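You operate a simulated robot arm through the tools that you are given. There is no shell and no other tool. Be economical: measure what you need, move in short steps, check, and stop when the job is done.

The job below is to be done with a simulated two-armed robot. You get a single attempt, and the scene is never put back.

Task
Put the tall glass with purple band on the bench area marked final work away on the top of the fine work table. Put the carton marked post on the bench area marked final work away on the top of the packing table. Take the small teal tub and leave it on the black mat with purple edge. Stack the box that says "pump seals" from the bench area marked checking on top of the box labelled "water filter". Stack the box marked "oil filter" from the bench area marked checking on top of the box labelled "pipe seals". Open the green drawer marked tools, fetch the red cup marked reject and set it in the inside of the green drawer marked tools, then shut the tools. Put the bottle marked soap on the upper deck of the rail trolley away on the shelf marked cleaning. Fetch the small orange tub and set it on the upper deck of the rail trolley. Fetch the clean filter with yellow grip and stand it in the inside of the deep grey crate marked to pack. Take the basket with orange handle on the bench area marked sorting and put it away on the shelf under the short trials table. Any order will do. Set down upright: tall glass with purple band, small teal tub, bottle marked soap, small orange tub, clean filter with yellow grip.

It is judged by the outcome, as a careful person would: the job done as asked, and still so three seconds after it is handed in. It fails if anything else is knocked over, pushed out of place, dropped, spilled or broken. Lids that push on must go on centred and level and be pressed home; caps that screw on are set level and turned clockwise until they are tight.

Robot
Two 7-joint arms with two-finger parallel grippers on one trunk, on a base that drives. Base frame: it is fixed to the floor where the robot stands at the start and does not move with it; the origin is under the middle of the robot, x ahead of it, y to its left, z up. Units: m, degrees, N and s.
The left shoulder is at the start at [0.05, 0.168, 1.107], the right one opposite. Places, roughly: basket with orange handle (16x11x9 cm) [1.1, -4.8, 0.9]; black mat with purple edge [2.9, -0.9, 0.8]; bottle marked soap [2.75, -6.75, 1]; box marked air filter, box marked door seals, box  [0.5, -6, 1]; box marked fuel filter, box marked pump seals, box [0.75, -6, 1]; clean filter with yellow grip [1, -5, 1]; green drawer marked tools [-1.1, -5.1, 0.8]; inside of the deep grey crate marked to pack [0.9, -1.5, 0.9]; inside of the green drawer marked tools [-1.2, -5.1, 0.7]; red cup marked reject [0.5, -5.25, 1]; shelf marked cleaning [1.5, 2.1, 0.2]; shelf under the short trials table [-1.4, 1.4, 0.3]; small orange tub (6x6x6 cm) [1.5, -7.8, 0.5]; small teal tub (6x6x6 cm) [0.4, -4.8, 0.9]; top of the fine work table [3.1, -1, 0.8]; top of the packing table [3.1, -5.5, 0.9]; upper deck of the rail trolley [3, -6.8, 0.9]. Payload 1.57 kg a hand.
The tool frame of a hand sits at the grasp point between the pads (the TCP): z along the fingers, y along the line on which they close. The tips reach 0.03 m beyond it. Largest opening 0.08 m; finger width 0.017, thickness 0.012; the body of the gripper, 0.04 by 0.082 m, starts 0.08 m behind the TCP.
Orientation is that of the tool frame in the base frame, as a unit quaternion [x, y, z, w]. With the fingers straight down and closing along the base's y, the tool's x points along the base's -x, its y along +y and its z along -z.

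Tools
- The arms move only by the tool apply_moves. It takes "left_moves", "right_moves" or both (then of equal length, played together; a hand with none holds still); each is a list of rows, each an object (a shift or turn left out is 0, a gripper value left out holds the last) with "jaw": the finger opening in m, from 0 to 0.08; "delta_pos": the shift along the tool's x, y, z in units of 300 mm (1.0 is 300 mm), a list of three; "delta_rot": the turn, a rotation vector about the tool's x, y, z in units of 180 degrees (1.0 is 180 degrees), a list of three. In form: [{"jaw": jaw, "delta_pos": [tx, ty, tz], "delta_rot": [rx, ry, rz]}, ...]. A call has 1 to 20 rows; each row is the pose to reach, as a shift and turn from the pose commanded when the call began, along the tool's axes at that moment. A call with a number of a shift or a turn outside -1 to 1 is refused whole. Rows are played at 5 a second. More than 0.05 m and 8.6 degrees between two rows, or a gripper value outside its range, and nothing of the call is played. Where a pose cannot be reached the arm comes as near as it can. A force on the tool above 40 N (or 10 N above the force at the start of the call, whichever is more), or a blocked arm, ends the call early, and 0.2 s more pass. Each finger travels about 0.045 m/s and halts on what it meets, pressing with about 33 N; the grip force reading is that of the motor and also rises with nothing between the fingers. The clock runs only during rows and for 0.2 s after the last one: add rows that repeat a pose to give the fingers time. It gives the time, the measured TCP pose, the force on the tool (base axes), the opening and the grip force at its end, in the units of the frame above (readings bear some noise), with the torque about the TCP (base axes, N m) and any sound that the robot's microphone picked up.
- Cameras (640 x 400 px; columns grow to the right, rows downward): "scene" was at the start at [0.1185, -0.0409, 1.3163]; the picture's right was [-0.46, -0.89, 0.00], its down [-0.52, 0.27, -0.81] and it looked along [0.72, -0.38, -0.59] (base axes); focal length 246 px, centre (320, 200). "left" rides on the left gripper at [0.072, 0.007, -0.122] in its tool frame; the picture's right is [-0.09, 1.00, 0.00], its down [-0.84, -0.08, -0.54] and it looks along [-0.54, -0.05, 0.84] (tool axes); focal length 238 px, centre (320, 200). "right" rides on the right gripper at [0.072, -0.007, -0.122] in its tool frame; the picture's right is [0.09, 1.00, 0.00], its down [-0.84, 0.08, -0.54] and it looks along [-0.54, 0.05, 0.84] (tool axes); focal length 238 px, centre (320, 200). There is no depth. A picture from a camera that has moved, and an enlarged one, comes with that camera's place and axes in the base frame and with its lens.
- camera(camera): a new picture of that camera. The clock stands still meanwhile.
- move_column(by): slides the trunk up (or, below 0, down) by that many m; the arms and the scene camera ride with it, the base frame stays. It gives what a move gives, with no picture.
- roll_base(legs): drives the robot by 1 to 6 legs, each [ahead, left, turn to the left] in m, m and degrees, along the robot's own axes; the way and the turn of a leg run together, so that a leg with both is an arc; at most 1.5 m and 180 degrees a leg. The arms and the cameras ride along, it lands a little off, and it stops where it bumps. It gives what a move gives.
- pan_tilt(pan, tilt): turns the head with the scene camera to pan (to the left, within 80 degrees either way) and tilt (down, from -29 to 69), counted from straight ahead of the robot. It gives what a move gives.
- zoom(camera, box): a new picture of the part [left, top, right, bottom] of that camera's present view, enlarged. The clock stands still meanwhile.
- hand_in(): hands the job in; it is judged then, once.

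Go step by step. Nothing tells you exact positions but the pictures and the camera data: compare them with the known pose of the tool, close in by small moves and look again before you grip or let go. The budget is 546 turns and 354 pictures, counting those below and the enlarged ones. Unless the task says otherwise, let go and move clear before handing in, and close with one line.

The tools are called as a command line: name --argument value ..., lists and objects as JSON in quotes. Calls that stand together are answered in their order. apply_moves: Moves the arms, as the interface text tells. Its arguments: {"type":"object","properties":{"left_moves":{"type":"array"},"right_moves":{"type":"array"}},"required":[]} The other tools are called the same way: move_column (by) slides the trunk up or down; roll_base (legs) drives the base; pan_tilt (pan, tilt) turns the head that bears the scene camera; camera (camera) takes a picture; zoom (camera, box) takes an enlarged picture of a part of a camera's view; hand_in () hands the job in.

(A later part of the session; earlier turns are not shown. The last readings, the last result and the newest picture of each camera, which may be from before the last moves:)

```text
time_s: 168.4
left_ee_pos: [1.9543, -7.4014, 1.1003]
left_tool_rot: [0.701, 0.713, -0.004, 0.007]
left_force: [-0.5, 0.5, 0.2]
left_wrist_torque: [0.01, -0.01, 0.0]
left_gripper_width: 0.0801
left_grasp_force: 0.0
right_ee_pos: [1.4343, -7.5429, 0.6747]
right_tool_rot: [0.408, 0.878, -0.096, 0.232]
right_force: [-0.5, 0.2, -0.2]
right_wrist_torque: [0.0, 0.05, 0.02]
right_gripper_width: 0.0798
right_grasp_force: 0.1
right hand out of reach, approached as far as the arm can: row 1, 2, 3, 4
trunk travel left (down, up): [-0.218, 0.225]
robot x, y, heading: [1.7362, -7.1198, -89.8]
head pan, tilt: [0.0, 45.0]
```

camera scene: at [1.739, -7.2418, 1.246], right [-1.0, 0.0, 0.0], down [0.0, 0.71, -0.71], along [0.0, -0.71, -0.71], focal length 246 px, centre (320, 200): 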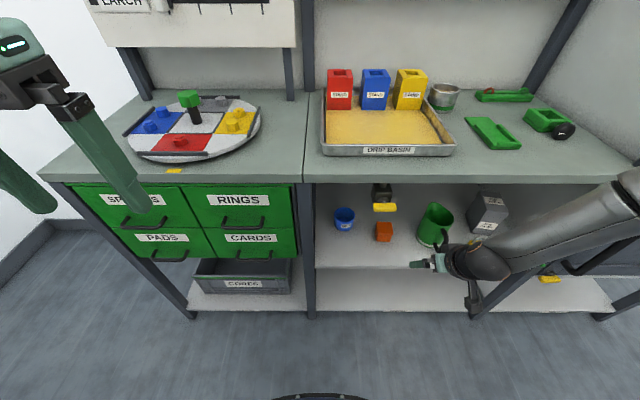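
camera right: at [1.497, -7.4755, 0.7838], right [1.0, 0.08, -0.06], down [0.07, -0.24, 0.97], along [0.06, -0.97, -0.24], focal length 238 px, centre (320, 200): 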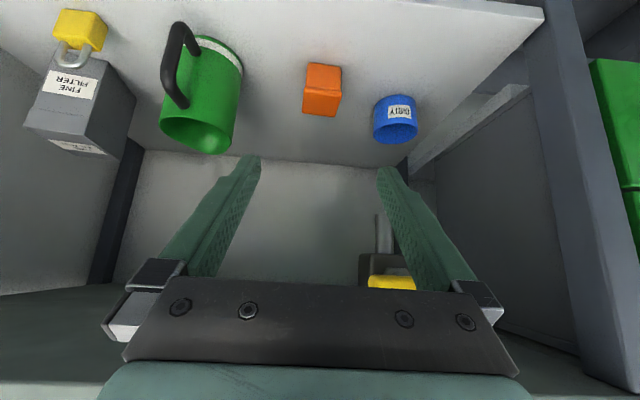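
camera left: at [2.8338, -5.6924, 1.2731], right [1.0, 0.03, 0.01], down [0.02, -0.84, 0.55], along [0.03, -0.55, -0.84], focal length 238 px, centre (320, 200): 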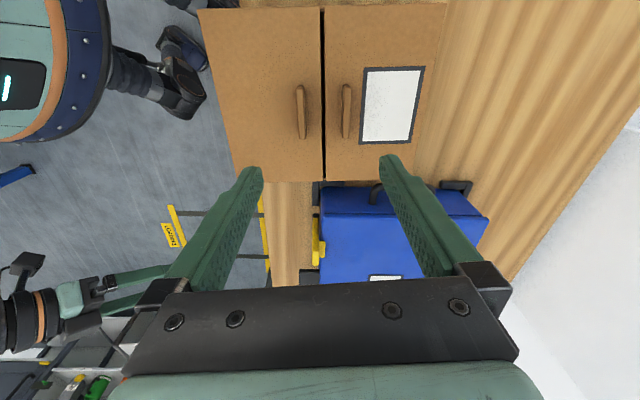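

apply_moves --right_moves '[{"delta_rot": [0.022, 0, 0.038]}, {"delta_rot": [0.044, 0, 0.077]}, {"delta_rot": [0.067, 0, 0.115]}, {"delta_rot": [0.089, 0, 0.154]}, {"delta_rot": [0.111, 0, 0.192]}, {"delta_rot": [0.111, 0, 0.192]}]'

apply_moves --right_moves '[{"delta_rot": [0, 0.028, 0], "delta_pos": [-0.05, 0.1, -0.05]}, {"delta_rot": [0, 0.028, 0], "delta_pos": [-0.1, 0.2, -0.1]}, {"delta_rot": [0, 0.028, 0], "delta_pos": [-0.1, 0.2, -0.1]}]'

move_column --by -0.19

camera --camera "right"

```text
time_s: 169.8
left_ee_pos: [1.9547, -7.4021, 1.1001]
left_tool_rot: [0.702, 0.712, -0.005, 0.006]
left_force: [0.2, -1.1, 0.0]
left_wrist_torque: [0.01, 0.01, -0.02]
left_gripper_width: 0.0802
left_grasp_force: 0.0
right_ee_pos: [1.4322, -7.5401, 0.6827]
right_tool_rot: [0.683, 0.687, -0.172, 0.176]
right_force: [-1.0, 0.4, -0.9]
right_wrist_torque: [-0.01, 0.0, -0.01]
right_gripper_width: 0.0796
right_grasp_force: 0.0
right hand out of reach, approached as far as the arm can: row 2, 3, 4, 5, 6
trunk travel left (down, up): [-0.218, 0.225]
robot x, y, heading: [1.7407, -7.1185, -89.9]
head pan, tilt: [0.0, 45.0]
```

```text
time_s: 170.6
left_ee_pos: [1.9545, -7.4022, 1.0998]
left_tool_rot: [0.701, 0.713, -0.004, 0.007]
left_force: [0.5, 0.1, -0.3]
left_wrist_torque: [0.04, 0.01, -0.01]
left_gripper_width: 0.08
left_grasp_force: 0.1
right_ee_pos: [1.4939, -7.5529, 0.7239]
right_tool_rot: [0.69, 0.695, -0.141, 0.147]
right_force: [0.8, 0.5, -0.1]
right_wrist_torque: [-0.02, 0.04, 0.01]
right_gripper_width: 0.0803
right_grasp_force: 0.0
trunk travel left (down, up): [-0.218, 0.225]
robot x, y, heading: [1.74, -7.1188, -89.8]
head pan, tilt: [0.0, 45.0]
```

```text
time_s: 172.7
left_ee_pos: [1.9548, -7.4017, 0.9097]
left_tool_rot: [0.701, 0.713, -0.004, 0.006]
left_force: [-0.4, -0.6, -0.1]
left_wrist_torque: [0.03, -0.02, -0.03]
left_gripper_width: 0.0799
left_grasp_force: 0.1
right_ee_pos: [1.4927, -7.5518, 0.5326]
right_tool_rot: [0.689, 0.695, -0.141, 0.147]
right_force: [0.4, -0.7, -1.0]
right_wrist_torque: [-0.01, 0.01, 0.01]
right_gripper_width: 0.0802
right_grasp_force: 0.0
trunk travel left (down, up): [-0.028, 0.415]
robot x, y, heading: [1.7394, -7.1241, -89.7]
head pan, tilt: [0.0, 45.0]
```

```text
274 pictures are left
camera right: at [1.4856, -7.4383, 0.6168], right [1.0, 0.09, -0.03], down [0.08, -0.55, 0.83], along [0.06, -0.83, -0.56], focal length 238 px, centre (320, 200)
```

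right: 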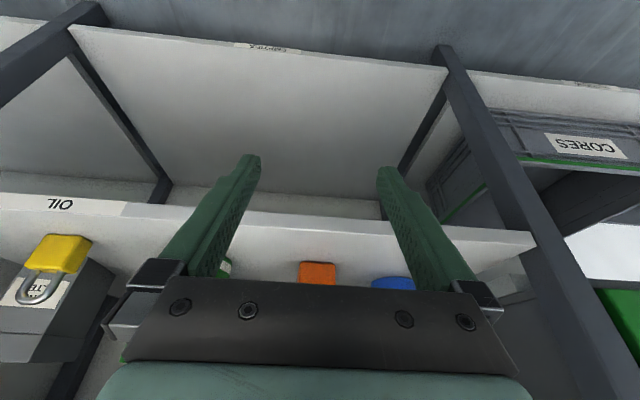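

apply_moves --right_moves '[{"delta_pos": [-0.1, 0, 0.047]}, {"delta_pos": [-0.2, 0, 0.094]}, {"delta_pos": [-0.302, 0, 0.141]}, {"delta_pos": [-0.302, 0, 0.141]}]'

```text
time_s: 173.7
left_ee_pos: [1.9543, -7.402, 0.9095]
left_tool_rot: [0.702, 0.712, -0.004, 0.007]
left_force: [-0.8, 0.7, 0.1]
left_wrist_torque: [-0.02, 0.0, 0.0]
left_gripper_width: 0.0801
left_grasp_force: 0.1
right_ee_pos: [1.4851, -7.6419, 0.5441]
right_tool_rot: [0.689, 0.696, -0.14, 0.147]
right_force: [-0.5, 0.0, -0.1]
right_wrist_torque: [0.01, -0.01, 0.0]
right_gripper_width: 0.0797
right_grasp_force: 0.1
right hand out of reach, approached as far as the arm can: row 3, 4
trunk travel left (down, up): [-0.028, 0.415]
robot x, y, heading: [1.7375, -7.1176, -89.5]
head pan, tilt: [0.0, 45.0]
```

roll_base --legs '[[0.09, 0.025, 0]]'

camera --camera "right"

```text
time_s: 174.8
left_ee_pos: [1.9804, -7.4888, 0.9097]
left_tool_rot: [0.701, 0.713, -0.004, 0.007]
left_force: [-0.3, 0.5, 0.0]
left_wrist_torque: [0.02, 0.0, 0.01]
left_gripper_width: 0.08
left_grasp_force: 0.0
right_ee_pos: [1.5097, -7.7307, 0.5448]
right_tool_rot: [0.689, 0.696, -0.142, 0.148]
right_force: [0.5, 1.3, 0.5]
right_wrist_torque: [0.0, 0.0, 0.01]
right_gripper_width: 0.0802
right_grasp_force: 0.1
trunk travel left (down, up): [-0.028, 0.415]
robot x, y, heading: [1.7627, -7.2101, -89.8]
head pan, tilt: [0.0, 45.0]
```

```text
273 pictures are left
camera right: at [1.5022, -7.6162, 0.6278], right [0.99, 0.1, -0.03], down [0.08, -0.55, 0.83], along [0.06, -0.83, -0.56], focal length 238 px, centre (320, 200)
```

right: 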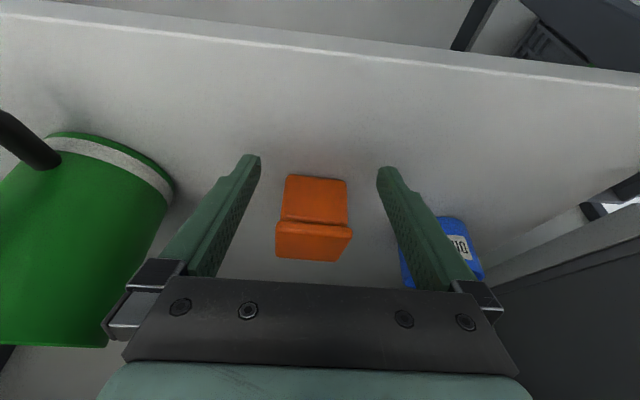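

roll_base --legs '[[0.09, 0.002, 0]]'

camera --camera "right"

```text
time_s: 175.9
left_ee_pos: [1.9823, -7.5642, 0.91]
left_tool_rot: [0.701, 0.713, -0.004, 0.007]
left_force: [-0.7, -0.4, -1.0]
left_wrist_torque: [0.0, 0.0, -0.04]
left_gripper_width: 0.0799
left_grasp_force: 0.0
right_ee_pos: [1.5123, -7.7925, 0.5392]
right_tool_rot: [0.687, 0.7, -0.133, 0.141]
right_force: [0.3, -0.2, 0.2]
right_wrist_torque: [0.02, -0.01, -0.01]
right_gripper_width: 0.08
right_grasp_force: 0.1
trunk travel left (down, up): [-0.028, 0.415]
robot x, y, heading: [1.7632, -7.2845, -89.9]
head pan, tilt: [0.0, 45.0]
stopped in leg 1: the robot was blocked; the commanded pose is now the measured one
```

```text
272 pictures are left
camera right: at [1.5037, -7.6801, 0.6244], right [0.99, 0.1, -0.03], down [0.08, -0.57, 0.82], along [0.07, -0.82, -0.57], focal length 238 px, centre (320, 200)
```

right: 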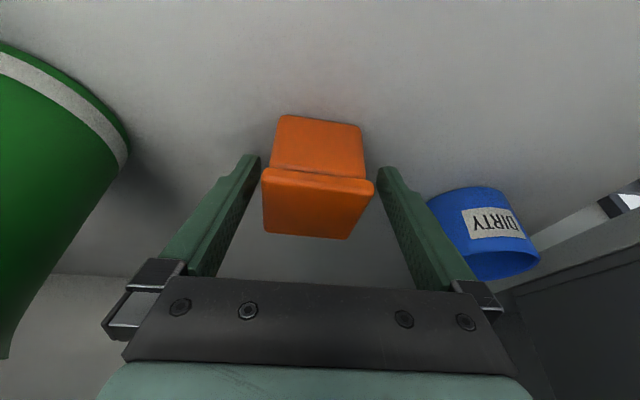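

pan_tilt --pan -30 --tilt 35

camera --camera "scene"

camera --camera "left"

```text
time_s: 176.9
left_ee_pos: [1.9824, -7.5643, 0.91]
left_tool_rot: [0.702, 0.712, -0.005, 0.008]
left_force: [0.2, -0.2, -0.1]
left_wrist_torque: [0.0, -0.02, -0.01]
left_gripper_width: 0.0799
left_grasp_force: 0.0
right_ee_pos: [1.5123, -7.7927, 0.5389]
right_tool_rot: [0.688, 0.7, -0.133, 0.14]
right_force: [-0.5, -0.5, 0.0]
right_wrist_torque: [0.03, 0.0, 0.01]
right_gripper_width: 0.0799
right_grasp_force: 0.1
trunk travel left (down, up): [-0.028, 0.415]
robot x, y, heading: [1.7632, -7.2823, -90.0]
head pan, tilt: [-30.0, 35.0]
```

```text
271 pictures are left
camera scene: at [1.7222, -7.3974, 1.071], right [-0.87, 0.5, 0.0], down [0.29, 0.5, -0.82], along [-0.41, -0.71, -0.57], focal length 246 px, centre (320, 200)
```

scene: 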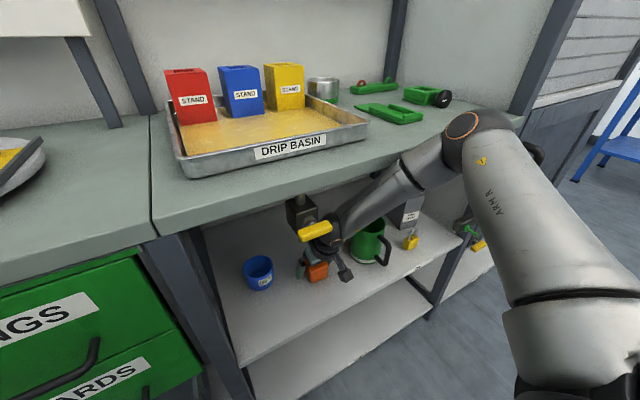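

```text
270 pictures are left
camera left: at [1.9869, -7.4911, 1.0313], right [1.0, -0.08, 0.01], down [-0.07, -0.83, 0.55], along [-0.04, -0.55, -0.83], focal length 238 px, centre (320, 200)
```

left: 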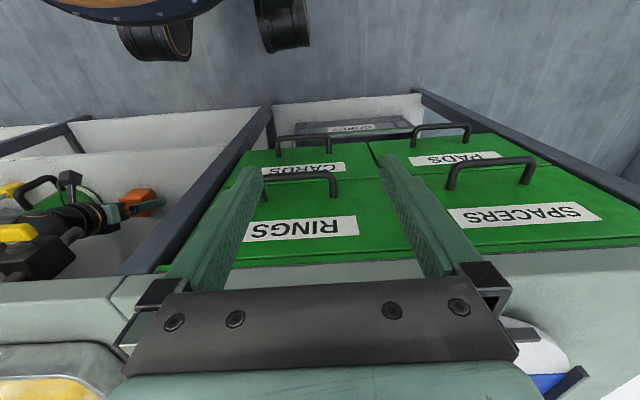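

The forearm meets the counter edge, so a steeper forward tilt is needed. I'll back off, tilt to about 45° with the trunk at its lowest, and come in again.

roll_base --legs '[[-0.12, 0, 0]]'

apply_moves --right_moves '[{"delta_rot": [0, -0.04, 0]}, {"delta_rot": [0, -0.08, 0]}, {"delta_rot": [0, -0.12, 0]}, {"delta_rot": [0, -0.12, 0]}]'

move_column --by -0.026

apply_moves --right_moves '[{"delta_pos": [0, 0, 0.06]}, {"delta_pos": [0, 0, 0.12]}, {"delta_pos": [0, 0, 0.12]}]'

camera --camera "right"

```text
time_s: 178.1
left_ee_pos: [1.9808, -7.4476, 0.9094]
left_tool_rot: [0.702, 0.712, -0.004, 0.005]
left_force: [-0.5, -0.8, -0.5]
left_wrist_torque: [-0.02, -0.01, -0.02]
left_gripper_width: 0.08
left_grasp_force: 0.0
right_ee_pos: [1.5108, -7.6753, 0.537]
right_tool_rot: [0.688, 0.699, -0.132, 0.14]
right_force: [0.2, -0.1, 0.2]
right_wrist_torque: [-0.01, -0.03, -0.02]
right_gripper_width: 0.0799
right_grasp_force: 0.1
trunk travel left (down, up): [-0.028, 0.415]
robot x, y, heading: [1.7647, -7.1646, -90.0]
head pan, tilt: [-30.0, 35.0]
```

```text
time_s: 179.1
left_ee_pos: [1.9803, -7.4481, 0.9096]
left_tool_rot: [0.702, 0.712, -0.003, 0.005]
left_force: [-0.3, -0.6, 0.4]
left_wrist_torque: [0.0, -0.04, 0.03]
left_gripper_width: 0.0801
left_grasp_force: 0.0
right_ee_pos: [1.5089, -7.6756, 0.5549]
right_tool_rot: [0.652, 0.661, -0.258, 0.267]
right_force: [-0.2, 0.1, 0.9]
right_wrist_torque: [0.0, 0.0, -0.03]
right_gripper_width: 0.0799
right_grasp_force: 0.1
right hand out of reach, approached as far as the arm can: row 3, 4
trunk travel left (down, up): [-0.028, 0.415]
robot x, y, heading: [1.763, -7.1648, -90.1]
head pan, tilt: [-30.0, 35.0]
```

```text
time_s: 179.8
left_ee_pos: [1.9809, -7.4476, 0.8831]
left_tool_rot: [0.702, 0.712, -0.003, 0.006]
left_force: [0.0, -0.3, 0.0]
left_wrist_torque: [-0.02, 0.0, 0.0]
left_gripper_width: 0.0803
left_grasp_force: 0.1
right_ee_pos: [1.5098, -7.6763, 0.5289]
right_tool_rot: [0.653, 0.66, -0.258, 0.266]
right_force: [0.5, 0.3, -0.1]
right_wrist_torque: [-0.03, 0.02, 0.0]
right_gripper_width: 0.0802
right_grasp_force: 0.1
trunk travel left (down, up): [-0.002, 0.441]
robot x, y, heading: [1.7653, -7.1658, -89.8]
head pan, tilt: [-30.0, 35.0]
```

```text
time_s: 180.6
left_ee_pos: [1.9804, -7.4467, 0.8832]
left_tool_rot: [0.702, 0.712, -0.003, 0.006]
left_force: [0.1, 0.2, 0.6]
left_wrist_torque: [-0.01, -0.02, 0.02]
left_gripper_width: 0.0796
left_grasp_force: 0.1
right_ee_pos: [1.507, -7.6923, 0.5279]
right_tool_rot: [0.652, 0.661, -0.259, 0.266]
right_force: [1.8, 13.0, 15.7]
right_wrist_torque: [0.11, 0.62, -0.5]
right_gripper_width: 0.0789
right_grasp_force: 0.0
right hand out of reach, approached as far as the arm can: row 1, 2, 3
trunk travel left (down, up): [-0.002, 0.441]
robot x, y, heading: [1.7648, -7.1662, -90.1]
head pan, tilt: [-30.0, 35.0]
```

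```text
269 pictures are left
camera right: at [1.4983, -7.5558, 0.5669], right [0.99, 0.08, -0.06], down [0.08, -0.23, 0.97], along [0.06, -0.97, -0.24], focal length 238 px, centre (320, 200)
```

right: 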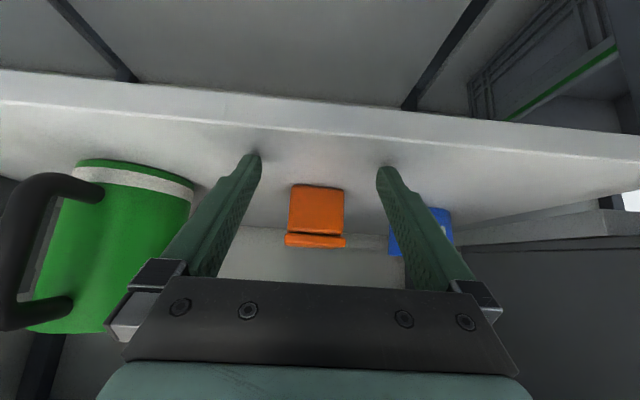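

The fingertips touched the shelf, so the shelf is at z≈0.50 and the tub is nearer than I thought. I'll lift 1 cm and roll in to straddle it.

apply_moves --right_moves '[{"delta_pos": [-0.03, 0, -0.03]}, {"delta_pos": [-0.03, 0, -0.03]}]'

roll_base --legs '[[0.06, 0.003, 0]]'

camera --camera "right"

```text
time_s: 181.2
left_ee_pos: [1.9815, -7.4477, 0.8825]
left_tool_rot: [0.702, 0.712, -0.003, 0.005]
left_force: [-1.1, -1.2, 0.0]
left_wrist_torque: [0.0, -0.02, 0.01]
left_gripper_width: 0.0798
left_grasp_force: 0.0
right_ee_pos: [1.5055, -7.6924, 0.5394]
right_tool_rot: [0.653, 0.661, -0.258, 0.266]
right_force: [0.2, 0.2, -0.8]
right_wrist_torque: [0.03, 0.01, 0.0]
right_gripper_width: 0.0798
right_grasp_force: 0.0
trunk travel left (down, up): [-0.002, 0.441]
robot x, y, heading: [1.7607, -7.1633, -89.9]
head pan, tilt: [-30.0, 35.0]
```

```text
time_s: 182.2
left_ee_pos: [1.9854, -7.5061, 0.8823]
left_tool_rot: [0.702, 0.712, -0.003, 0.005]
left_force: [0.1, 0.3, 0.2]
left_wrist_torque: [0.01, 0.03, -0.01]
left_gripper_width: 0.0801
left_grasp_force: 0.1
right_ee_pos: [1.5094, -7.7524, 0.5389]
right_tool_rot: [0.652, 0.661, -0.258, 0.267]
right_force: [0.5, 0.2, -0.4]
right_wrist_torque: [0.0, 0.01, -0.05]
right_gripper_width: 0.0799
right_grasp_force: 0.2
trunk travel left (down, up): [-0.002, 0.441]
robot x, y, heading: [1.764, -7.224, -90.3]
head pan, tilt: [-30.0, 35.0]
```

```text
268 pictures are left
camera right: at [1.5006, -7.6167, 0.5782], right [0.99, 0.08, -0.06], down [0.07, -0.23, 0.97], along [0.07, -0.97, -0.24], focal length 238 px, centre (320, 200)
```

right: 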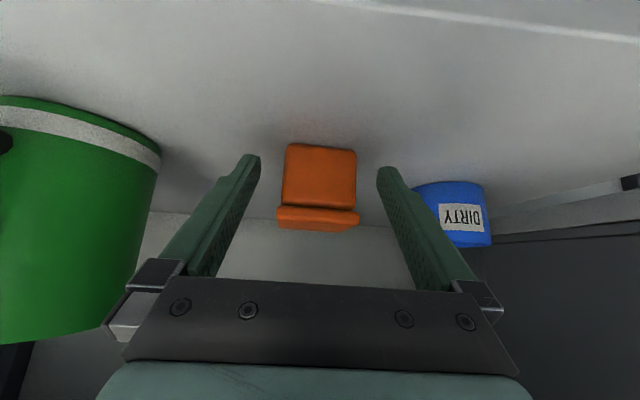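

roll_base --legs '[[0.055, 0, 0]]'

camera --camera "right"

```text
time_s: 183.1
left_ee_pos: [1.9842, -7.5618, 0.882]
left_tool_rot: [0.702, 0.712, -0.003, 0.006]
left_force: [0.6, 0.5, 0.2]
left_wrist_torque: [0.0, -0.01, 0.02]
left_gripper_width: 0.0802
left_grasp_force: 0.1
right_ee_pos: [1.5082, -7.8057, 0.5394]
right_tool_rot: [0.653, 0.661, -0.258, 0.266]
right_force: [-0.9, 0.2, 0.4]
right_wrist_torque: [-0.02, 0.0, 0.01]
right_gripper_width: 0.0798
right_grasp_force: 0.0
trunk travel left (down, up): [-0.002, 0.441]
robot x, y, heading: [1.7662, -7.2789, -90.0]
head pan, tilt: [-30.0, 35.0]
```

```text
267 pictures are left
camera right: at [1.5003, -7.6709, 0.5782], right [1.0, 0.08, -0.06], down [0.07, -0.23, 0.97], along [0.07, -0.97, -0.24], focal length 238 px, centre (320, 200)
```

right: 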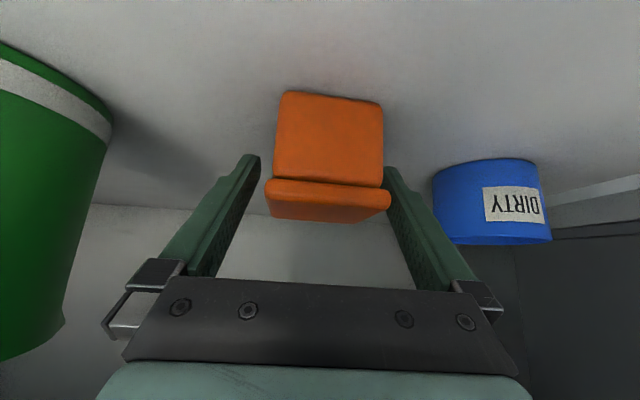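

apply_moves --right_moves '[{"delta_pos": [0, 0.015, 0]}, {"delta_pos": [0, 0.015, 0]}]'

apply_moves --right_moves '[{"jaw": 0.065}, {"jaw": 0.05}, {"jaw": 0.04}, {"jaw": 0.04}, {"jaw": 0.04}]'

camera --camera "right"

```text
time_s: 183.7
left_ee_pos: [1.9833, -7.5609, 0.8838]
left_tool_rot: [0.703, 0.712, -0.003, 0.005]
left_force: [-0.1, 0.6, 0.4]
left_wrist_torque: [0.03, 0.01, -0.02]
left_gripper_width: 0.0802
left_grasp_force: 0.0
right_ee_pos: [1.5121, -7.8071, 0.5398]
right_tool_rot: [0.653, 0.661, -0.258, 0.266]
right_force: [0.5, 0.0, 1.2]
right_wrist_torque: [-0.01, 0.03, -0.01]
right_gripper_width: 0.0802
right_grasp_force: 0.1
trunk travel left (down, up): [-0.002, 0.441]
robot x, y, heading: [1.7678, -7.2776, -89.7]
head pan, tilt: [-30.0, 35.0]
```

```text
time_s: 184.9
left_ee_pos: [1.9832, -7.5608, 0.8825]
left_tool_rot: [0.703, 0.711, -0.003, 0.006]
left_force: [0.1, 0.4, -0.2]
left_wrist_torque: [0.01, 0.0, 0.02]
left_gripper_width: 0.0798
left_grasp_force: 0.1
right_ee_pos: [1.5139, -7.8072, 0.5398]
right_tool_rot: [0.653, 0.661, -0.258, 0.266]
right_force: [-0.6, 0.5, -0.9]
right_wrist_torque: [-0.04, 0.0, 0.05]
right_gripper_width: 0.0552
right_grasp_force: 32.5
trunk travel left (down, up): [-0.002, 0.441]
robot x, y, heading: [1.7716, -7.2766, -89.8]
head pan, tilt: [-30.0, 35.0]
```

```text
266 pictures are left
camera right: at [1.505, -7.6712, 0.5785], right [1.0, 0.08, -0.06], down [0.07, -0.23, 0.97], along [0.07, -0.97, -0.24], focal length 238 px, centre (320, 200)
```

right: 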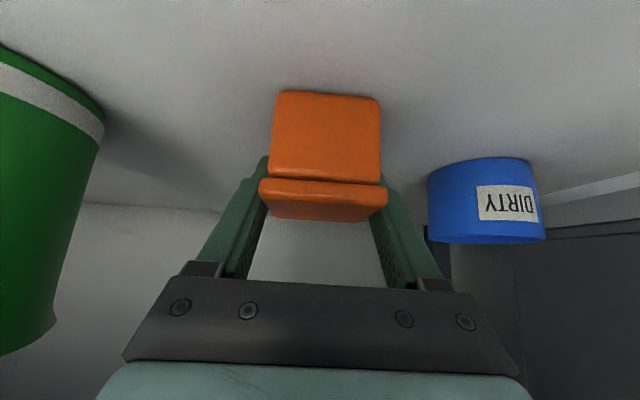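

The tub is gripped. I'll lift with the trunk and back out.

move_column --by 0.04

roll_base --legs '[[-0.35, 0, 0]]'

camera --camera "right"

```text
time_s: 185.8
left_ee_pos: [1.9832, -7.5616, 0.9242]
left_tool_rot: [0.703, 0.711, -0.004, 0.005]
left_force: [0.5, -0.1, -0.2]
left_wrist_torque: [-0.02, -0.01, 0.02]
left_gripper_width: 0.0803
left_grasp_force: 0.0
right_ee_pos: [1.513, -7.8073, 0.5799]
right_tool_rot: [0.653, 0.661, -0.258, 0.266]
right_force: [0.1, -0.2, -1.5]
right_wrist_torque: [-0.05, 0.01, -0.01]
right_gripper_width: 0.0553
right_grasp_force: 32.8
trunk travel left (down, up): [-0.042, 0.401]
robot x, y, heading: [1.7684, -7.2767, -89.9]
head pan, tilt: [-30.0, 35.0]
```

```text
time_s: 188.0
left_ee_pos: [1.9846, -7.2178, 0.9237]
left_tool_rot: [0.701, 0.713, -0.003, 0.006]
left_force: [0.5, -0.4, 0.2]
left_wrist_torque: [0.0, -0.05, -0.01]
left_gripper_width: 0.08
left_grasp_force: 0.0
right_ee_pos: [1.5153, -7.465, 0.5786]
right_tool_rot: [0.652, 0.662, -0.257, 0.266]
right_force: [0.8, -0.8, -1.5]
right_wrist_torque: [-0.02, 0.01, 0.01]
right_gripper_width: 0.0554
right_grasp_force: 33.3
trunk travel left (down, up): [-0.042, 0.401]
robot x, y, heading: [1.7619, -6.9363, -89.6]
head pan, tilt: [-30.0, 35.0]
```

```text
265 pictures are left
camera right: at [1.5058, -7.3294, 0.6185], right [0.99, 0.09, -0.06], down [0.08, -0.23, 0.97], along [0.07, -0.97, -0.24], focal length 238 px, centre (320, 200)
```

right: 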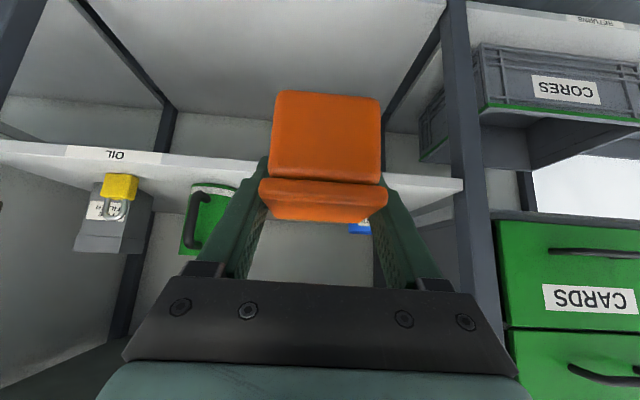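

move_column --by 0.4

roll_base --legs '[[0, 0, 90], [0.05, 0.1, 0]]'

pan_tilt --pan 0 --tilt 25

camera --camera "scene"

camera --camera "right"

```text
time_s: 191.8
left_ee_pos: [1.9848, -7.2174, 1.3227]
left_tool_rot: [0.701, 0.713, -0.002, 0.006]
left_force: [-0.4, 0.3, 0.1]
left_wrist_torque: [0.05, 0.0, -0.02]
left_gripper_width: 0.08
left_grasp_force: 0.0
right_ee_pos: [1.5147, -7.4647, 0.9795]
right_tool_rot: [0.652, 0.662, -0.258, 0.266]
right_force: [0.6, 0.4, -1.3]
right_wrist_torque: [-0.03, -0.01, -0.04]
right_gripper_width: 0.0557
right_grasp_force: 33.4
trunk travel left (down, up): [-0.442, 0.001]
robot x, y, heading: [1.7658, -6.9368, -89.5]
head pan, tilt: [-30.0, 35.0]
```

```text
time_s: 196.8
left_ee_pos: [2.1083, -6.6303, 1.3233]
left_tool_rot: [0.008, 1.0, 0.001, 0.006]
left_force: [-0.2, -0.1, 0.2]
left_wrist_torque: [-0.02, -0.02, 0.0]
left_gripper_width: 0.0799
left_grasp_force: 0.0
right_ee_pos: [2.3416, -7.1063, 0.9793]
right_tool_rot: [0.006, 0.929, 0.001, 0.371]
right_force: [-0.1, -0.2, -1.1]
right_wrist_torque: [-0.02, -0.02, -0.01]
right_gripper_width: 0.0555
right_grasp_force: 33.1
trunk travel left (down, up): [-0.442, 0.001]
robot x, y, heading: [1.8156, -6.8393, -1.3]
head pan, tilt: [-30.0, 35.0]
```

```text
time_s: 197.8
left_ee_pos: [2.1089, -6.6287, 1.3227]
left_tool_rot: [0.008, 1.0, 0.002, 0.006]
left_force: [-0.6, 0.4, -0.4]
left_wrist_torque: [0.03, -0.01, 0.02]
left_gripper_width: 0.0799
left_grasp_force: 0.1
right_ee_pos: [2.3413, -7.1067, 0.9782]
right_tool_rot: [0.007, 0.929, 0.001, 0.37]
right_force: [0.2, 0.0, -1.1]
right_wrist_torque: [0.0, -0.03, 0.01]
right_gripper_width: 0.0557
right_grasp_force: 33.5
trunk travel left (down, up): [-0.442, 0.001]
robot x, y, heading: [1.8205, -6.841, -1.9]
head pan, tilt: [0.0, 25.0]
```

```text
264 pictures are left
camera scene: at [1.9521, -6.8419, 1.5005], right [-0.03, -1.0, 0.0], down [-0.42, 0.01, -0.91], along [0.91, -0.02, -0.42], focal length 246 px, centre (320, 200)
```

scene: 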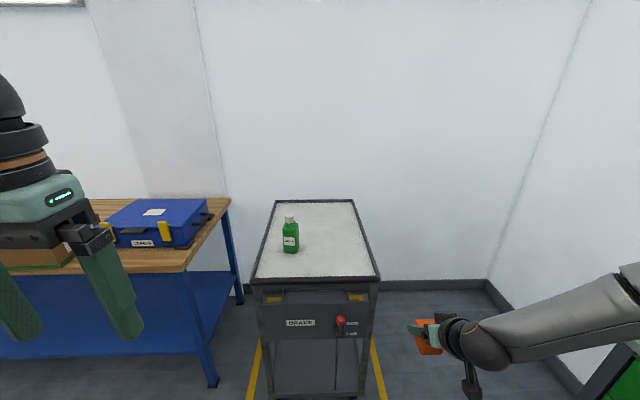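

```text
263 pictures are left
camera right: at [2.205, -7.1123, 1.0184], right [-0.05, 1.0, -0.06], down [0.24, 0.07, 0.97], along [0.97, 0.04, -0.24], focal length 238 px, centre (320, 200)
```

right: 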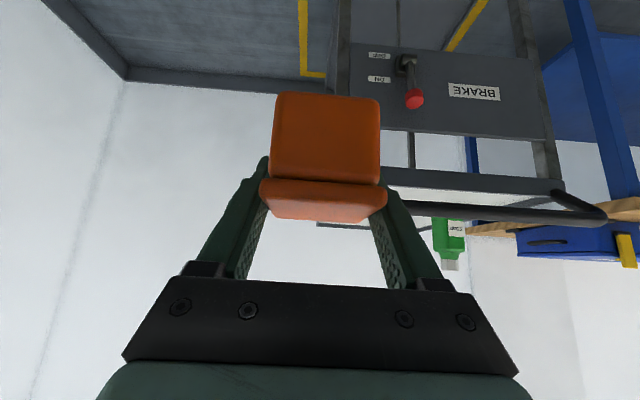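

The trolley deck spans about x 2.60–3.25, y -7.05 to -6.63, with the soap at (2.76, -6.74). I'll raise the tub and move in to place it on the right part of the deck.

apply_moves --right_moves '[{"delta_pos": [-0.08, 0, -0.08]}, {"delta_pos": [-0.16, 0, -0.16]}, {"delta_pos": [-0.24, 0, -0.24]}, {"delta_pos": [-0.24, 0, -0.24]}]'

roll_base --legs '[[0, 0.15, 1.7], [0.3, 0, 0]]'

camera --camera "right"

camera --camera "scene"

```text
time_s: 198.8
left_ee_pos: [2.1072, -6.6308, 1.3239]
left_tool_rot: [0.007, 1.0, 0.002, 0.006]
left_force: [-0.5, 0.1, 0.2]
left_wrist_torque: [0.0, 0.02, -0.02]
left_gripper_width: 0.0801
left_grasp_force: 0.0
right_ee_pos: [2.3442, -7.1053, 1.0808]
right_tool_rot: [0.007, 0.929, 0.001, 0.37]
right_force: [0.1, 0.4, 0.0]
right_wrist_torque: [0.01, -0.04, 0.04]
right_gripper_width: 0.0554
right_grasp_force: 32.7
trunk travel left (down, up): [-0.442, 0.001]
robot x, y, heading: [1.8178, -6.8383, -1.6]
head pan, tilt: [0.0, 25.0]
```

```text
time_s: 201.8
left_ee_pos: [2.4038, -6.4751, 1.3233]
left_tool_rot: [-0.004, 1.0, 0.001, 0.006]
left_force: [0.4, -0.4, 0.8]
left_wrist_torque: [0.01, 0.01, -0.02]
left_gripper_width: 0.0801
left_grasp_force: 0.0
right_ee_pos: [2.651, -6.9459, 1.0815]
right_tool_rot: [-0.004, 0.929, 0.005, 0.369]
right_force: [0.2, -0.2, -0.8]
right_wrist_torque: [0.02, -0.04, 0.03]
right_gripper_width: 0.0554
right_grasp_force: 33.2
trunk travel left (down, up): [-0.442, 0.001]
robot x, y, heading: [2.1178, -6.6919, -0.2]
head pan, tilt: [0.0, 25.0]
```

```text
262 pictures are left
camera right: at [2.5153, -6.954, 1.1202], right [-0.08, 1.0, -0.06], down [0.23, 0.07, 0.97], along [0.97, 0.06, -0.24], focal length 238 px, centre (320, 200)
```

right: 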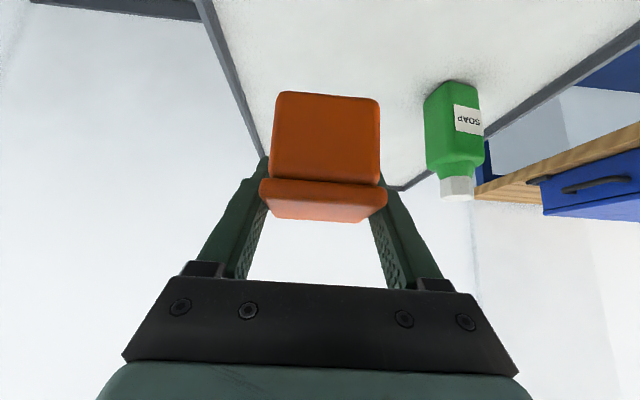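

```text
261 pictures are left
camera scene: at [2.2525, -6.6906, 1.5005], right [0.0, -1.0, 0.0], down [-0.42, 0.0, -0.91], along [0.91, 0.0, -0.42], focal length 246 px, centre (320, 200)
```

scene: 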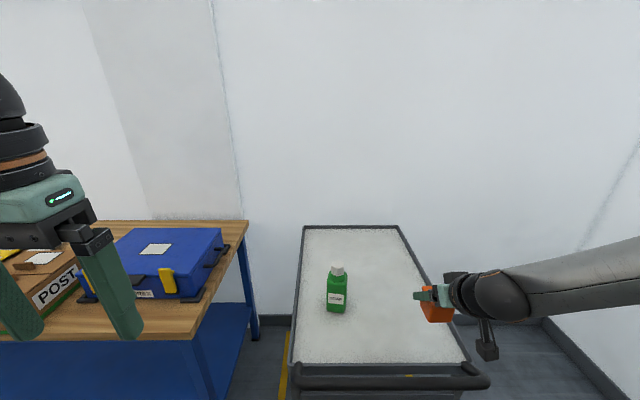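

roll_base --legs '[[0.1, 0, 0]]'

move_column --by -0.1

camera --camera "right"

camera --camera "scene"

```text
time_s: 202.9
left_ee_pos: [2.5049, -6.4753, 1.3219]
left_tool_rot: [-0.003, 1.0, 0.001, 0.006]
left_force: [-0.5, -0.2, 0.3]
left_wrist_torque: [0.02, 0.02, 0.01]
left_gripper_width: 0.0801
left_grasp_force: 0.0
right_ee_pos: [2.7511, -6.9468, 1.0811]
right_tool_rot: [-0.004, 0.929, 0.005, 0.37]
right_force: [0.0, 0.4, -1.2]
right_wrist_torque: [-0.03, -0.01, 0.0]
right_gripper_width: 0.0554
right_grasp_force: 32.9
trunk travel left (down, up): [-0.442, 0.001]
robot x, y, heading: [2.2192, -6.6907, -0.2]
head pan, tilt: [0.0, 25.0]
```

```text
time_s: 204.2
left_ee_pos: [2.5033, -6.4762, 1.2234]
left_tool_rot: [-0.004, 1.0, 0.002, 0.006]
left_force: [-0.6, -0.4, 0.0]
left_wrist_torque: [0.01, 0.01, -0.02]
left_gripper_width: 0.08
left_grasp_force: 0.1
right_ee_pos: [2.75, -6.9471, 0.9816]
right_tool_rot: [-0.003, 0.929, 0.005, 0.37]
right_force: [-0.3, -0.1, -1.1]
right_wrist_torque: [0.0, 0.0, 0.02]
right_gripper_width: 0.0555
right_grasp_force: 33.5
trunk travel left (down, up): [-0.342, 0.101]
robot x, y, heading: [2.2175, -6.6927, -0.5]
head pan, tilt: [0.0, 25.0]
```

```text
260 pictures are left
camera right: at [2.6145, -6.9551, 1.0205], right [-0.08, 1.0, -0.06], down [0.23, 0.07, 0.97], along [0.97, 0.06, -0.24], focal length 238 px, centre (320, 200)
```

right: 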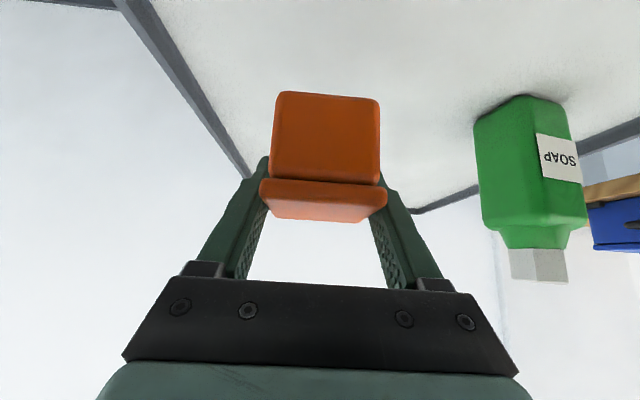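

```text
259 pictures are left
camera scene: at [2.352, -6.6913, 1.4006], right [-0.01, -1.0, 0.0], down [-0.42, 0.0, -0.91], along [0.91, 0.0, -0.42], focal length 246 px, centre (320, 200)
```

scene: 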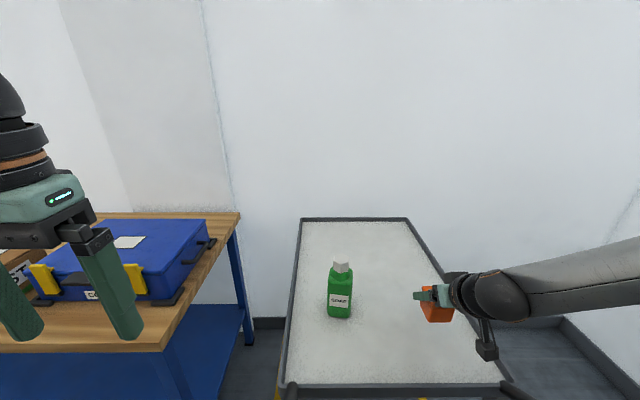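

move_column --by -0.025

move_column --by -0.008

camera --camera "right"

```text
time_s: 204.9
left_ee_pos: [2.5022, -6.4759, 1.198]
left_tool_rot: [-0.003, 1.0, 0.001, 0.006]
left_force: [0.4, 0.2, -0.7]
left_wrist_torque: [0.02, 0.02, 0.0]
left_gripper_width: 0.0801
left_grasp_force: 0.1
right_ee_pos: [2.75, -6.9473, 0.9555]
right_tool_rot: [-0.003, 0.929, 0.004, 0.37]
right_force: [0.4, -0.7, -0.6]
right_wrist_torque: [0.01, 0.0, 0.02]
right_gripper_width: 0.0555
right_grasp_force: 32.9
trunk travel left (down, up): [-0.317, 0.126]
robot x, y, heading: [2.2186, -6.687, -0.5]
head pan, tilt: [0.0, 25.0]
```

```text
time_s: 205.5
left_ee_pos: [2.5042, -6.4755, 1.1905]
left_tool_rot: [-0.004, 1.0, 0.002, 0.007]
left_force: [0.2, 0.5, -0.5]
left_wrist_torque: [0.04, 0.01, 0.02]
left_gripper_width: 0.0801
left_grasp_force: 0.1
right_ee_pos: [2.7502, -6.9463, 0.9471]
right_tool_rot: [-0.003, 0.929, 0.005, 0.37]
right_force: [0.5, -0.4, -1.3]
right_wrist_torque: [-0.01, 0.02, -0.01]
right_gripper_width: 0.0554
right_grasp_force: 32.5
trunk travel left (down, up): [-0.309, 0.134]
robot x, y, heading: [2.2178, -6.6913, -0.1]
head pan, tilt: [0.0, 25.0]
```

```text
258 pictures are left
camera right: at [2.6145, -6.9551, 0.9875], right [-0.08, 1.0, -0.06], down [0.23, 0.07, 0.97], along [0.97, 0.06, -0.24], focal length 238 px, centre (320, 200)
```

right: 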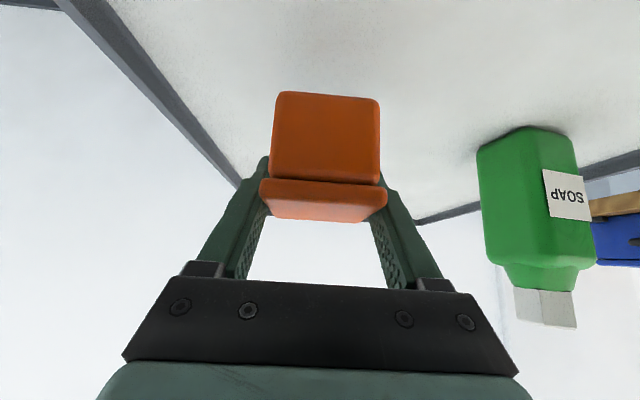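

move_column --by -0.008

move_column --by -0.006

move_column --by -0.006

```text
time_s: 206.1
left_ee_pos: [2.5027, -6.4766, 1.1821]
left_tool_rot: [-0.004, 1.0, 0.002, 0.006]
left_force: [-1.2, -0.2, -0.1]
left_wrist_torque: [-0.01, 0.01, 0.03]
left_gripper_width: 0.08
left_grasp_force: 0.2
right_ee_pos: [2.7508, -6.9464, 0.9384]
right_tool_rot: [-0.003, 0.929, 0.004, 0.371]
right_force: [0.9, -1.0, -0.4]
right_wrist_torque: [0.02, -0.03, 0.02]
right_gripper_width: 0.0554
right_grasp_force: 32.7
trunk travel left (down, up): [-0.301, 0.142]
robot x, y, heading: [2.2181, -6.6894, -0.3]
head pan, tilt: [0.0, 25.0]
```

```text
time_s: 206.6
left_ee_pos: [2.5039, -6.4766, 1.177]
left_tool_rot: [-0.003, 1.0, 0.001, 0.006]
left_force: [0.2, 0.6, 1.8]
left_wrist_torque: [-0.01, -0.04, -0.01]
left_gripper_width: 0.0802
left_grasp_force: 0.1
right_ee_pos: [2.7494, -6.9461, 0.9349]
right_tool_rot: [-0.003, 0.929, 0.004, 0.37]
right_force: [0.1, 0.7, -0.9]
right_wrist_torque: [0.01, 0.02, 0.0]
right_gripper_width: 0.0555
right_grasp_force: 33.2
trunk travel left (down, up): [-0.295, 0.148]
robot x, y, heading: [2.2196, -6.6898, -0.3]
head pan, tilt: [0.0, 25.0]
```

```text
time_s: 207.2
left_ee_pos: [2.5031, -6.4753, 1.1703]
left_tool_rot: [-0.003, 1.0, 0.003, 0.007]
left_force: [0.4, 0.0, -0.4]
left_wrist_torque: [0.0, -0.03, 0.01]
left_gripper_width: 0.08
left_grasp_force: 0.0
right_ee_pos: [2.7504, -6.9466, 0.9285]
right_tool_rot: [-0.003, 0.929, 0.005, 0.371]
right_force: [-0.6, 0.4, -0.7]
right_wrist_torque: [0.02, 0.02, 0.01]
right_gripper_width: 0.0554
right_grasp_force: 32.7
trunk travel left (down, up): [-0.289, 0.154]
robot x, y, heading: [2.2163, -6.689, -0.3]
head pan, tilt: [0.0, 25.0]
```

camera --camera "right"

zoom --camera "scene" --box '[270, 210, 510, 400]'

```text
257 pictures are left
camera right: at [2.6145, -6.9551, 0.9675], right [-0.08, 1.0, -0.06], down [0.23, 0.07, 0.97], along [0.97, 0.06, -0.24], focal length 238 px, centre (320, 200)
```

right: 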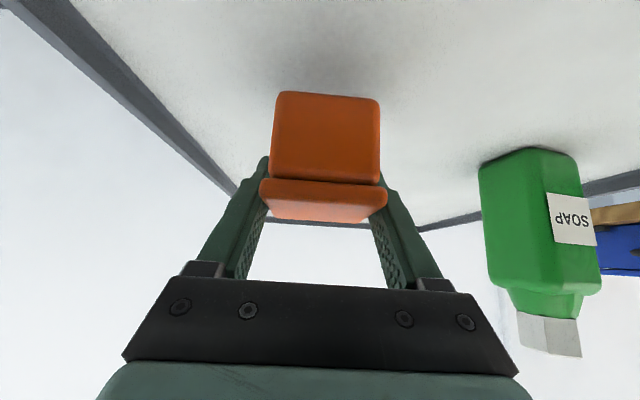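

```text
2.11 times, centred on (390, 305) of scene
camera zoom: at [2.352, -6.6913, 1.3475], right [-0.01, -1.0, 0.0], down [-0.42, 0.0, -0.91], along [0.91, 0.0, -0.42], focal length 518 px, centre (173, -21)
```

zoom: 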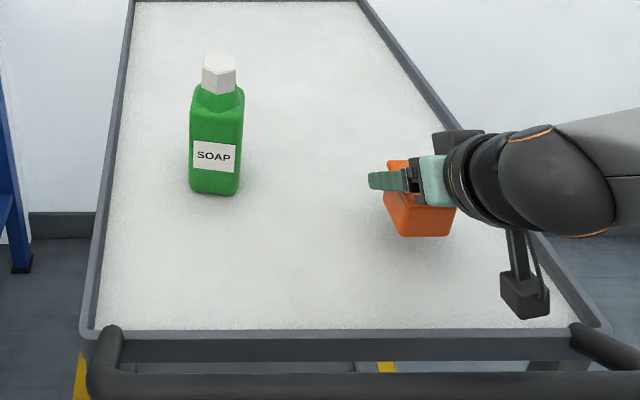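

The deck is at z≈0.85, so there are about 3.5 cm to go.

move_column --by -0.026

move_column --by -0.005

move_column --by -0.004

```text
time_s: 207.9
left_ee_pos: [2.5025, -6.4764, 1.1441]
left_tool_rot: [-0.004, 1.0, 0.002, 0.006]
left_force: [-0.6, 0.3, -0.6]
left_wrist_torque: [0.03, 0.02, -0.01]
left_gripper_width: 0.0798
left_grasp_force: 0.0
right_ee_pos: [2.7503, -6.9457, 0.9037]
right_tool_rot: [-0.003, 0.929, 0.005, 0.37]
right_force: [-0.7, 0.1, -0.8]
right_wrist_torque: [0.01, 0.01, -0.02]
right_gripper_width: 0.0555
right_grasp_force: 33.3
trunk travel left (down, up): [-0.263, 0.18]
robot x, y, heading: [2.2176, -6.692, -0.4]
head pan, tilt: [0.0, 25.0]
```

```text
time_s: 208.4
left_ee_pos: [2.5037, -6.477, 1.1398]
left_tool_rot: [-0.004, 1.0, 0.002, 0.007]
left_force: [0.2, -0.7, -0.6]
left_wrist_torque: [0.02, -0.02, -0.01]
left_gripper_width: 0.08
left_grasp_force: 0.1
right_ee_pos: [2.7499, -6.9461, 0.8997]
right_tool_rot: [-0.003, 0.928, 0.004, 0.373]
right_force: [-1.9, -1.6, 9.9]
right_wrist_torque: [-0.18, 0.45, 0.07]
right_gripper_width: 0.0553
right_grasp_force: 33.0
trunk travel left (down, up): [-0.258, 0.185]
robot x, y, heading: [2.22, -6.6881, -0.4]
head pan, tilt: [0.0, 25.0]
```

```text
time_s: 209.0
left_ee_pos: [2.5006, -6.4754, 1.1366]
left_tool_rot: [-0.004, 1.0, 0.002, 0.008]
left_force: [0.5, -0.1, 1.0]
left_wrist_torque: [-0.02, 0.05, 0.01]
left_gripper_width: 0.0801
left_grasp_force: 0.0
right_ee_pos: [2.751, -6.9446, 0.8988]
right_tool_rot: [-0.003, 0.927, 0.004, 0.375]
right_force: [-0.3, -4.4, 26.3]
right_wrist_torque: [-0.03, 0.03, 0.04]
right_gripper_width: 0.0556
right_grasp_force: 33.3
trunk travel left (down, up): [-0.254, 0.189]
robot x, y, heading: [2.2166, -6.6924, -0.1]
head pan, tilt: [0.0, 25.0]
```

The tub is on the deck. I'll ease up and open.

move_column --by 0.003

apply_moves --right_moves '[{"jaw": 0.062}, {"jaw": 0.072}, {"jaw": 0.08}, {"jaw": 0.08}]'

apply_moves --right_moves '[{"delta_pos": [0, 0, -0.1]}, {"delta_pos": [0, 0, -0.22]}, {"delta_pos": [0, 0, -0.36]}, {"delta_pos": [0, 0, -0.5]}, {"delta_pos": [0, 0, -0.55]}]'

camera --camera "right"

```text
time_s: 209.5
left_ee_pos: [2.5025, -6.4751, 1.1387]
left_tool_rot: [-0.004, 1.0, 0.001, 0.008]
left_force: [0.7, 1.2, -1.1]
left_wrist_torque: [-0.03, 0.0, -0.01]
left_gripper_width: 0.0799
left_grasp_force: 0.1
right_ee_pos: [2.7515, -6.9453, 0.8987]
right_tool_rot: [-0.003, 0.928, 0.004, 0.373]
right_force: [6.6, -1.4, 17.6]
right_wrist_torque: [-0.08, -0.49, 0.01]
right_gripper_width: 0.0555
right_grasp_force: 32.7
trunk travel left (down, up): [-0.257, 0.186]
robot x, y, heading: [2.216, -6.6905, -0.3]
head pan, tilt: [0.0, 25.0]
```

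```text
time_s: 210.5
left_ee_pos: [2.5039, -6.4763, 1.1384]
left_tool_rot: [-0.003, 1.0, 0.002, 0.006]
left_force: [-0.7, -0.8, 0.4]
left_wrist_torque: [-0.01, 0.02, 0.0]
left_gripper_width: 0.08
left_grasp_force: 0.1
right_ee_pos: [2.7508, -6.9467, 0.8967]
right_tool_rot: [-0.002, 0.929, 0.005, 0.371]
right_force: [0.2, -0.1, 0.5]
right_wrist_torque: [-0.01, 0.01, 0.05]
right_gripper_width: 0.0802
right_grasp_force: 0.0
trunk travel left (down, up): [-0.257, 0.186]
robot x, y, heading: [2.2165, -6.6895, -0.5]
head pan, tilt: [0.0, 25.0]
```

```text
time_s: 211.7
left_ee_pos: [2.5047, -6.4759, 1.1387]
left_tool_rot: [-0.003, 1.0, 0.002, 0.006]
left_force: [0.1, -0.1, -0.7]
left_wrist_torque: [0.0, 0.0, 0.02]
left_gripper_width: 0.0802
left_grasp_force: 0.1
right_ee_pos: [2.6388, -6.9473, 1.0139]
right_tool_rot: [-0.003, 0.929, 0.005, 0.37]
right_force: [-1.0, -0.2, -0.6]
right_wrist_torque: [0.0, 0.02, 0.03]
right_gripper_width: 0.0799
right_grasp_force: 0.1
trunk travel left (down, up): [-0.257, 0.186]
robot x, y, heading: [2.2201, -6.6883, -0.1]
head pan, tilt: [0.0, 25.0]
```

```text
255 pictures are left
camera right: at [2.5033, -6.9561, 1.0535], right [-0.08, 1.0, -0.06], down [0.23, 0.07, 0.97], along [0.97, 0.06, -0.24], focal length 238 px, centre (320, 200)
```

right: 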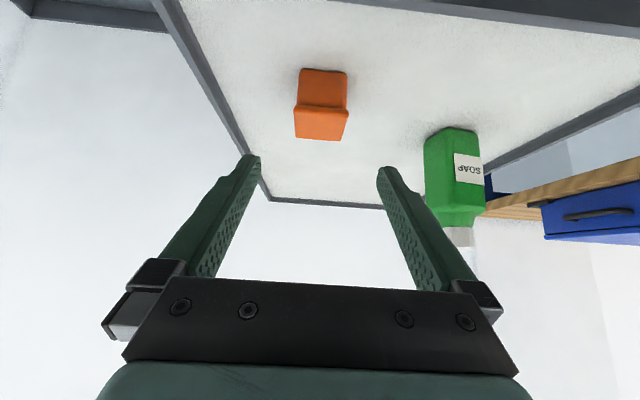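

The orange tub is placed upright on the trolley. Next are the boxes at the bench end, so I'll back away and turn to view the bench.

roll_base --legs '[[-0.4, 0.3, 0], [0, 0, 90], [0, 0, 45]]'

pan_tilt --pan 20 --tilt 28

camera --camera "scene"

```text
time_s: 220.5
left_ee_pos: [1.4783, -6.3314, 1.1384]
left_tool_rot: [0.924, -0.383, -0.005, 0.0]
left_force: [-0.3, -1.2, 0.1]
left_wrist_torque: [0.0, 0.0, 0.0]
left_gripper_width: 0.0801
left_grasp_force: 0.2
right_ee_pos: [1.7183, -5.9036, 1.0152]
right_tool_rot: [0.858, -0.356, -0.344, -0.139]
right_force: [-0.5, 1.0, -0.5]
right_wrist_torque: [0.01, 0.01, 0.01]
right_gripper_width: 0.0799
right_grasp_force: 0.1
trunk travel left (down, up): [-0.257, 0.186]
robot x, y, heading: [1.8326, -6.3829, 134.3]
head pan, tilt: [0.0, 25.0]
```

```text
time_s: 221.3
left_ee_pos: [1.4773, -6.3322, 1.1379]
left_tool_rot: [0.924, -0.383, -0.006, -0.001]
left_force: [-0.6, 0.5, 0.1]
left_wrist_torque: [0.02, 0.02, 0.03]
left_gripper_width: 0.0803
left_grasp_force: 0.1
right_ee_pos: [1.7178, -5.9023, 1.0145]
right_tool_rot: [0.858, -0.357, -0.344, -0.139]
right_force: [-0.7, -0.5, 0.2]
right_wrist_torque: [0.01, -0.01, 0.03]
right_gripper_width: 0.0802
right_grasp_force: 0.1
trunk travel left (down, up): [-0.257, 0.186]
robot x, y, heading: [1.8279, -6.382, 134.4]
head pan, tilt: [20.0, 28.0]
```

```text
254 pictures are left
camera scene: at [1.721, -6.3154, 1.3108], right [0.43, 0.9, 0.0], down [0.42, -0.2, -0.88], along [-0.8, 0.38, -0.47], focal length 246 px, centre (320, 200)
```

scene: 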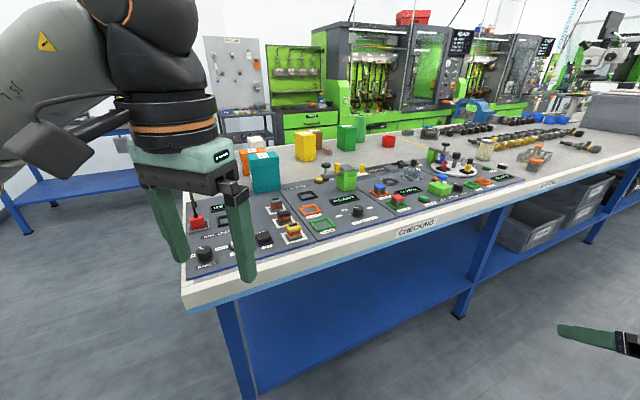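

zoom --camera "scene" --box '[220, 100, 480, 270]'

```text
2.35 times, centred on (350, 185) of scene
camera zoom: at [1.721, -6.3154, 1.3108], right [0.43, 0.9, 0.0], down [0.42, -0.2, -0.88], along [-0.8, 0.38, -0.47], focal length 579 px, centre (249, 235)
```

zoom: 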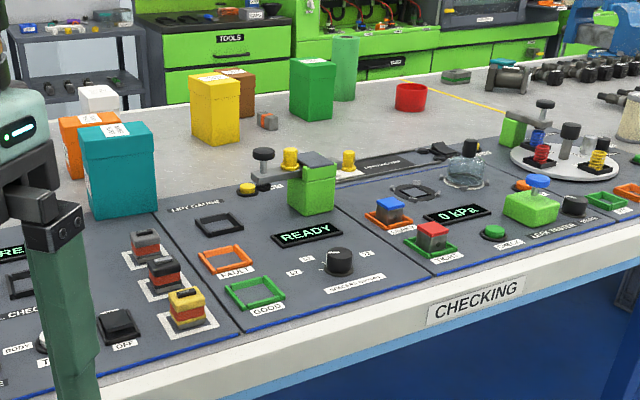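

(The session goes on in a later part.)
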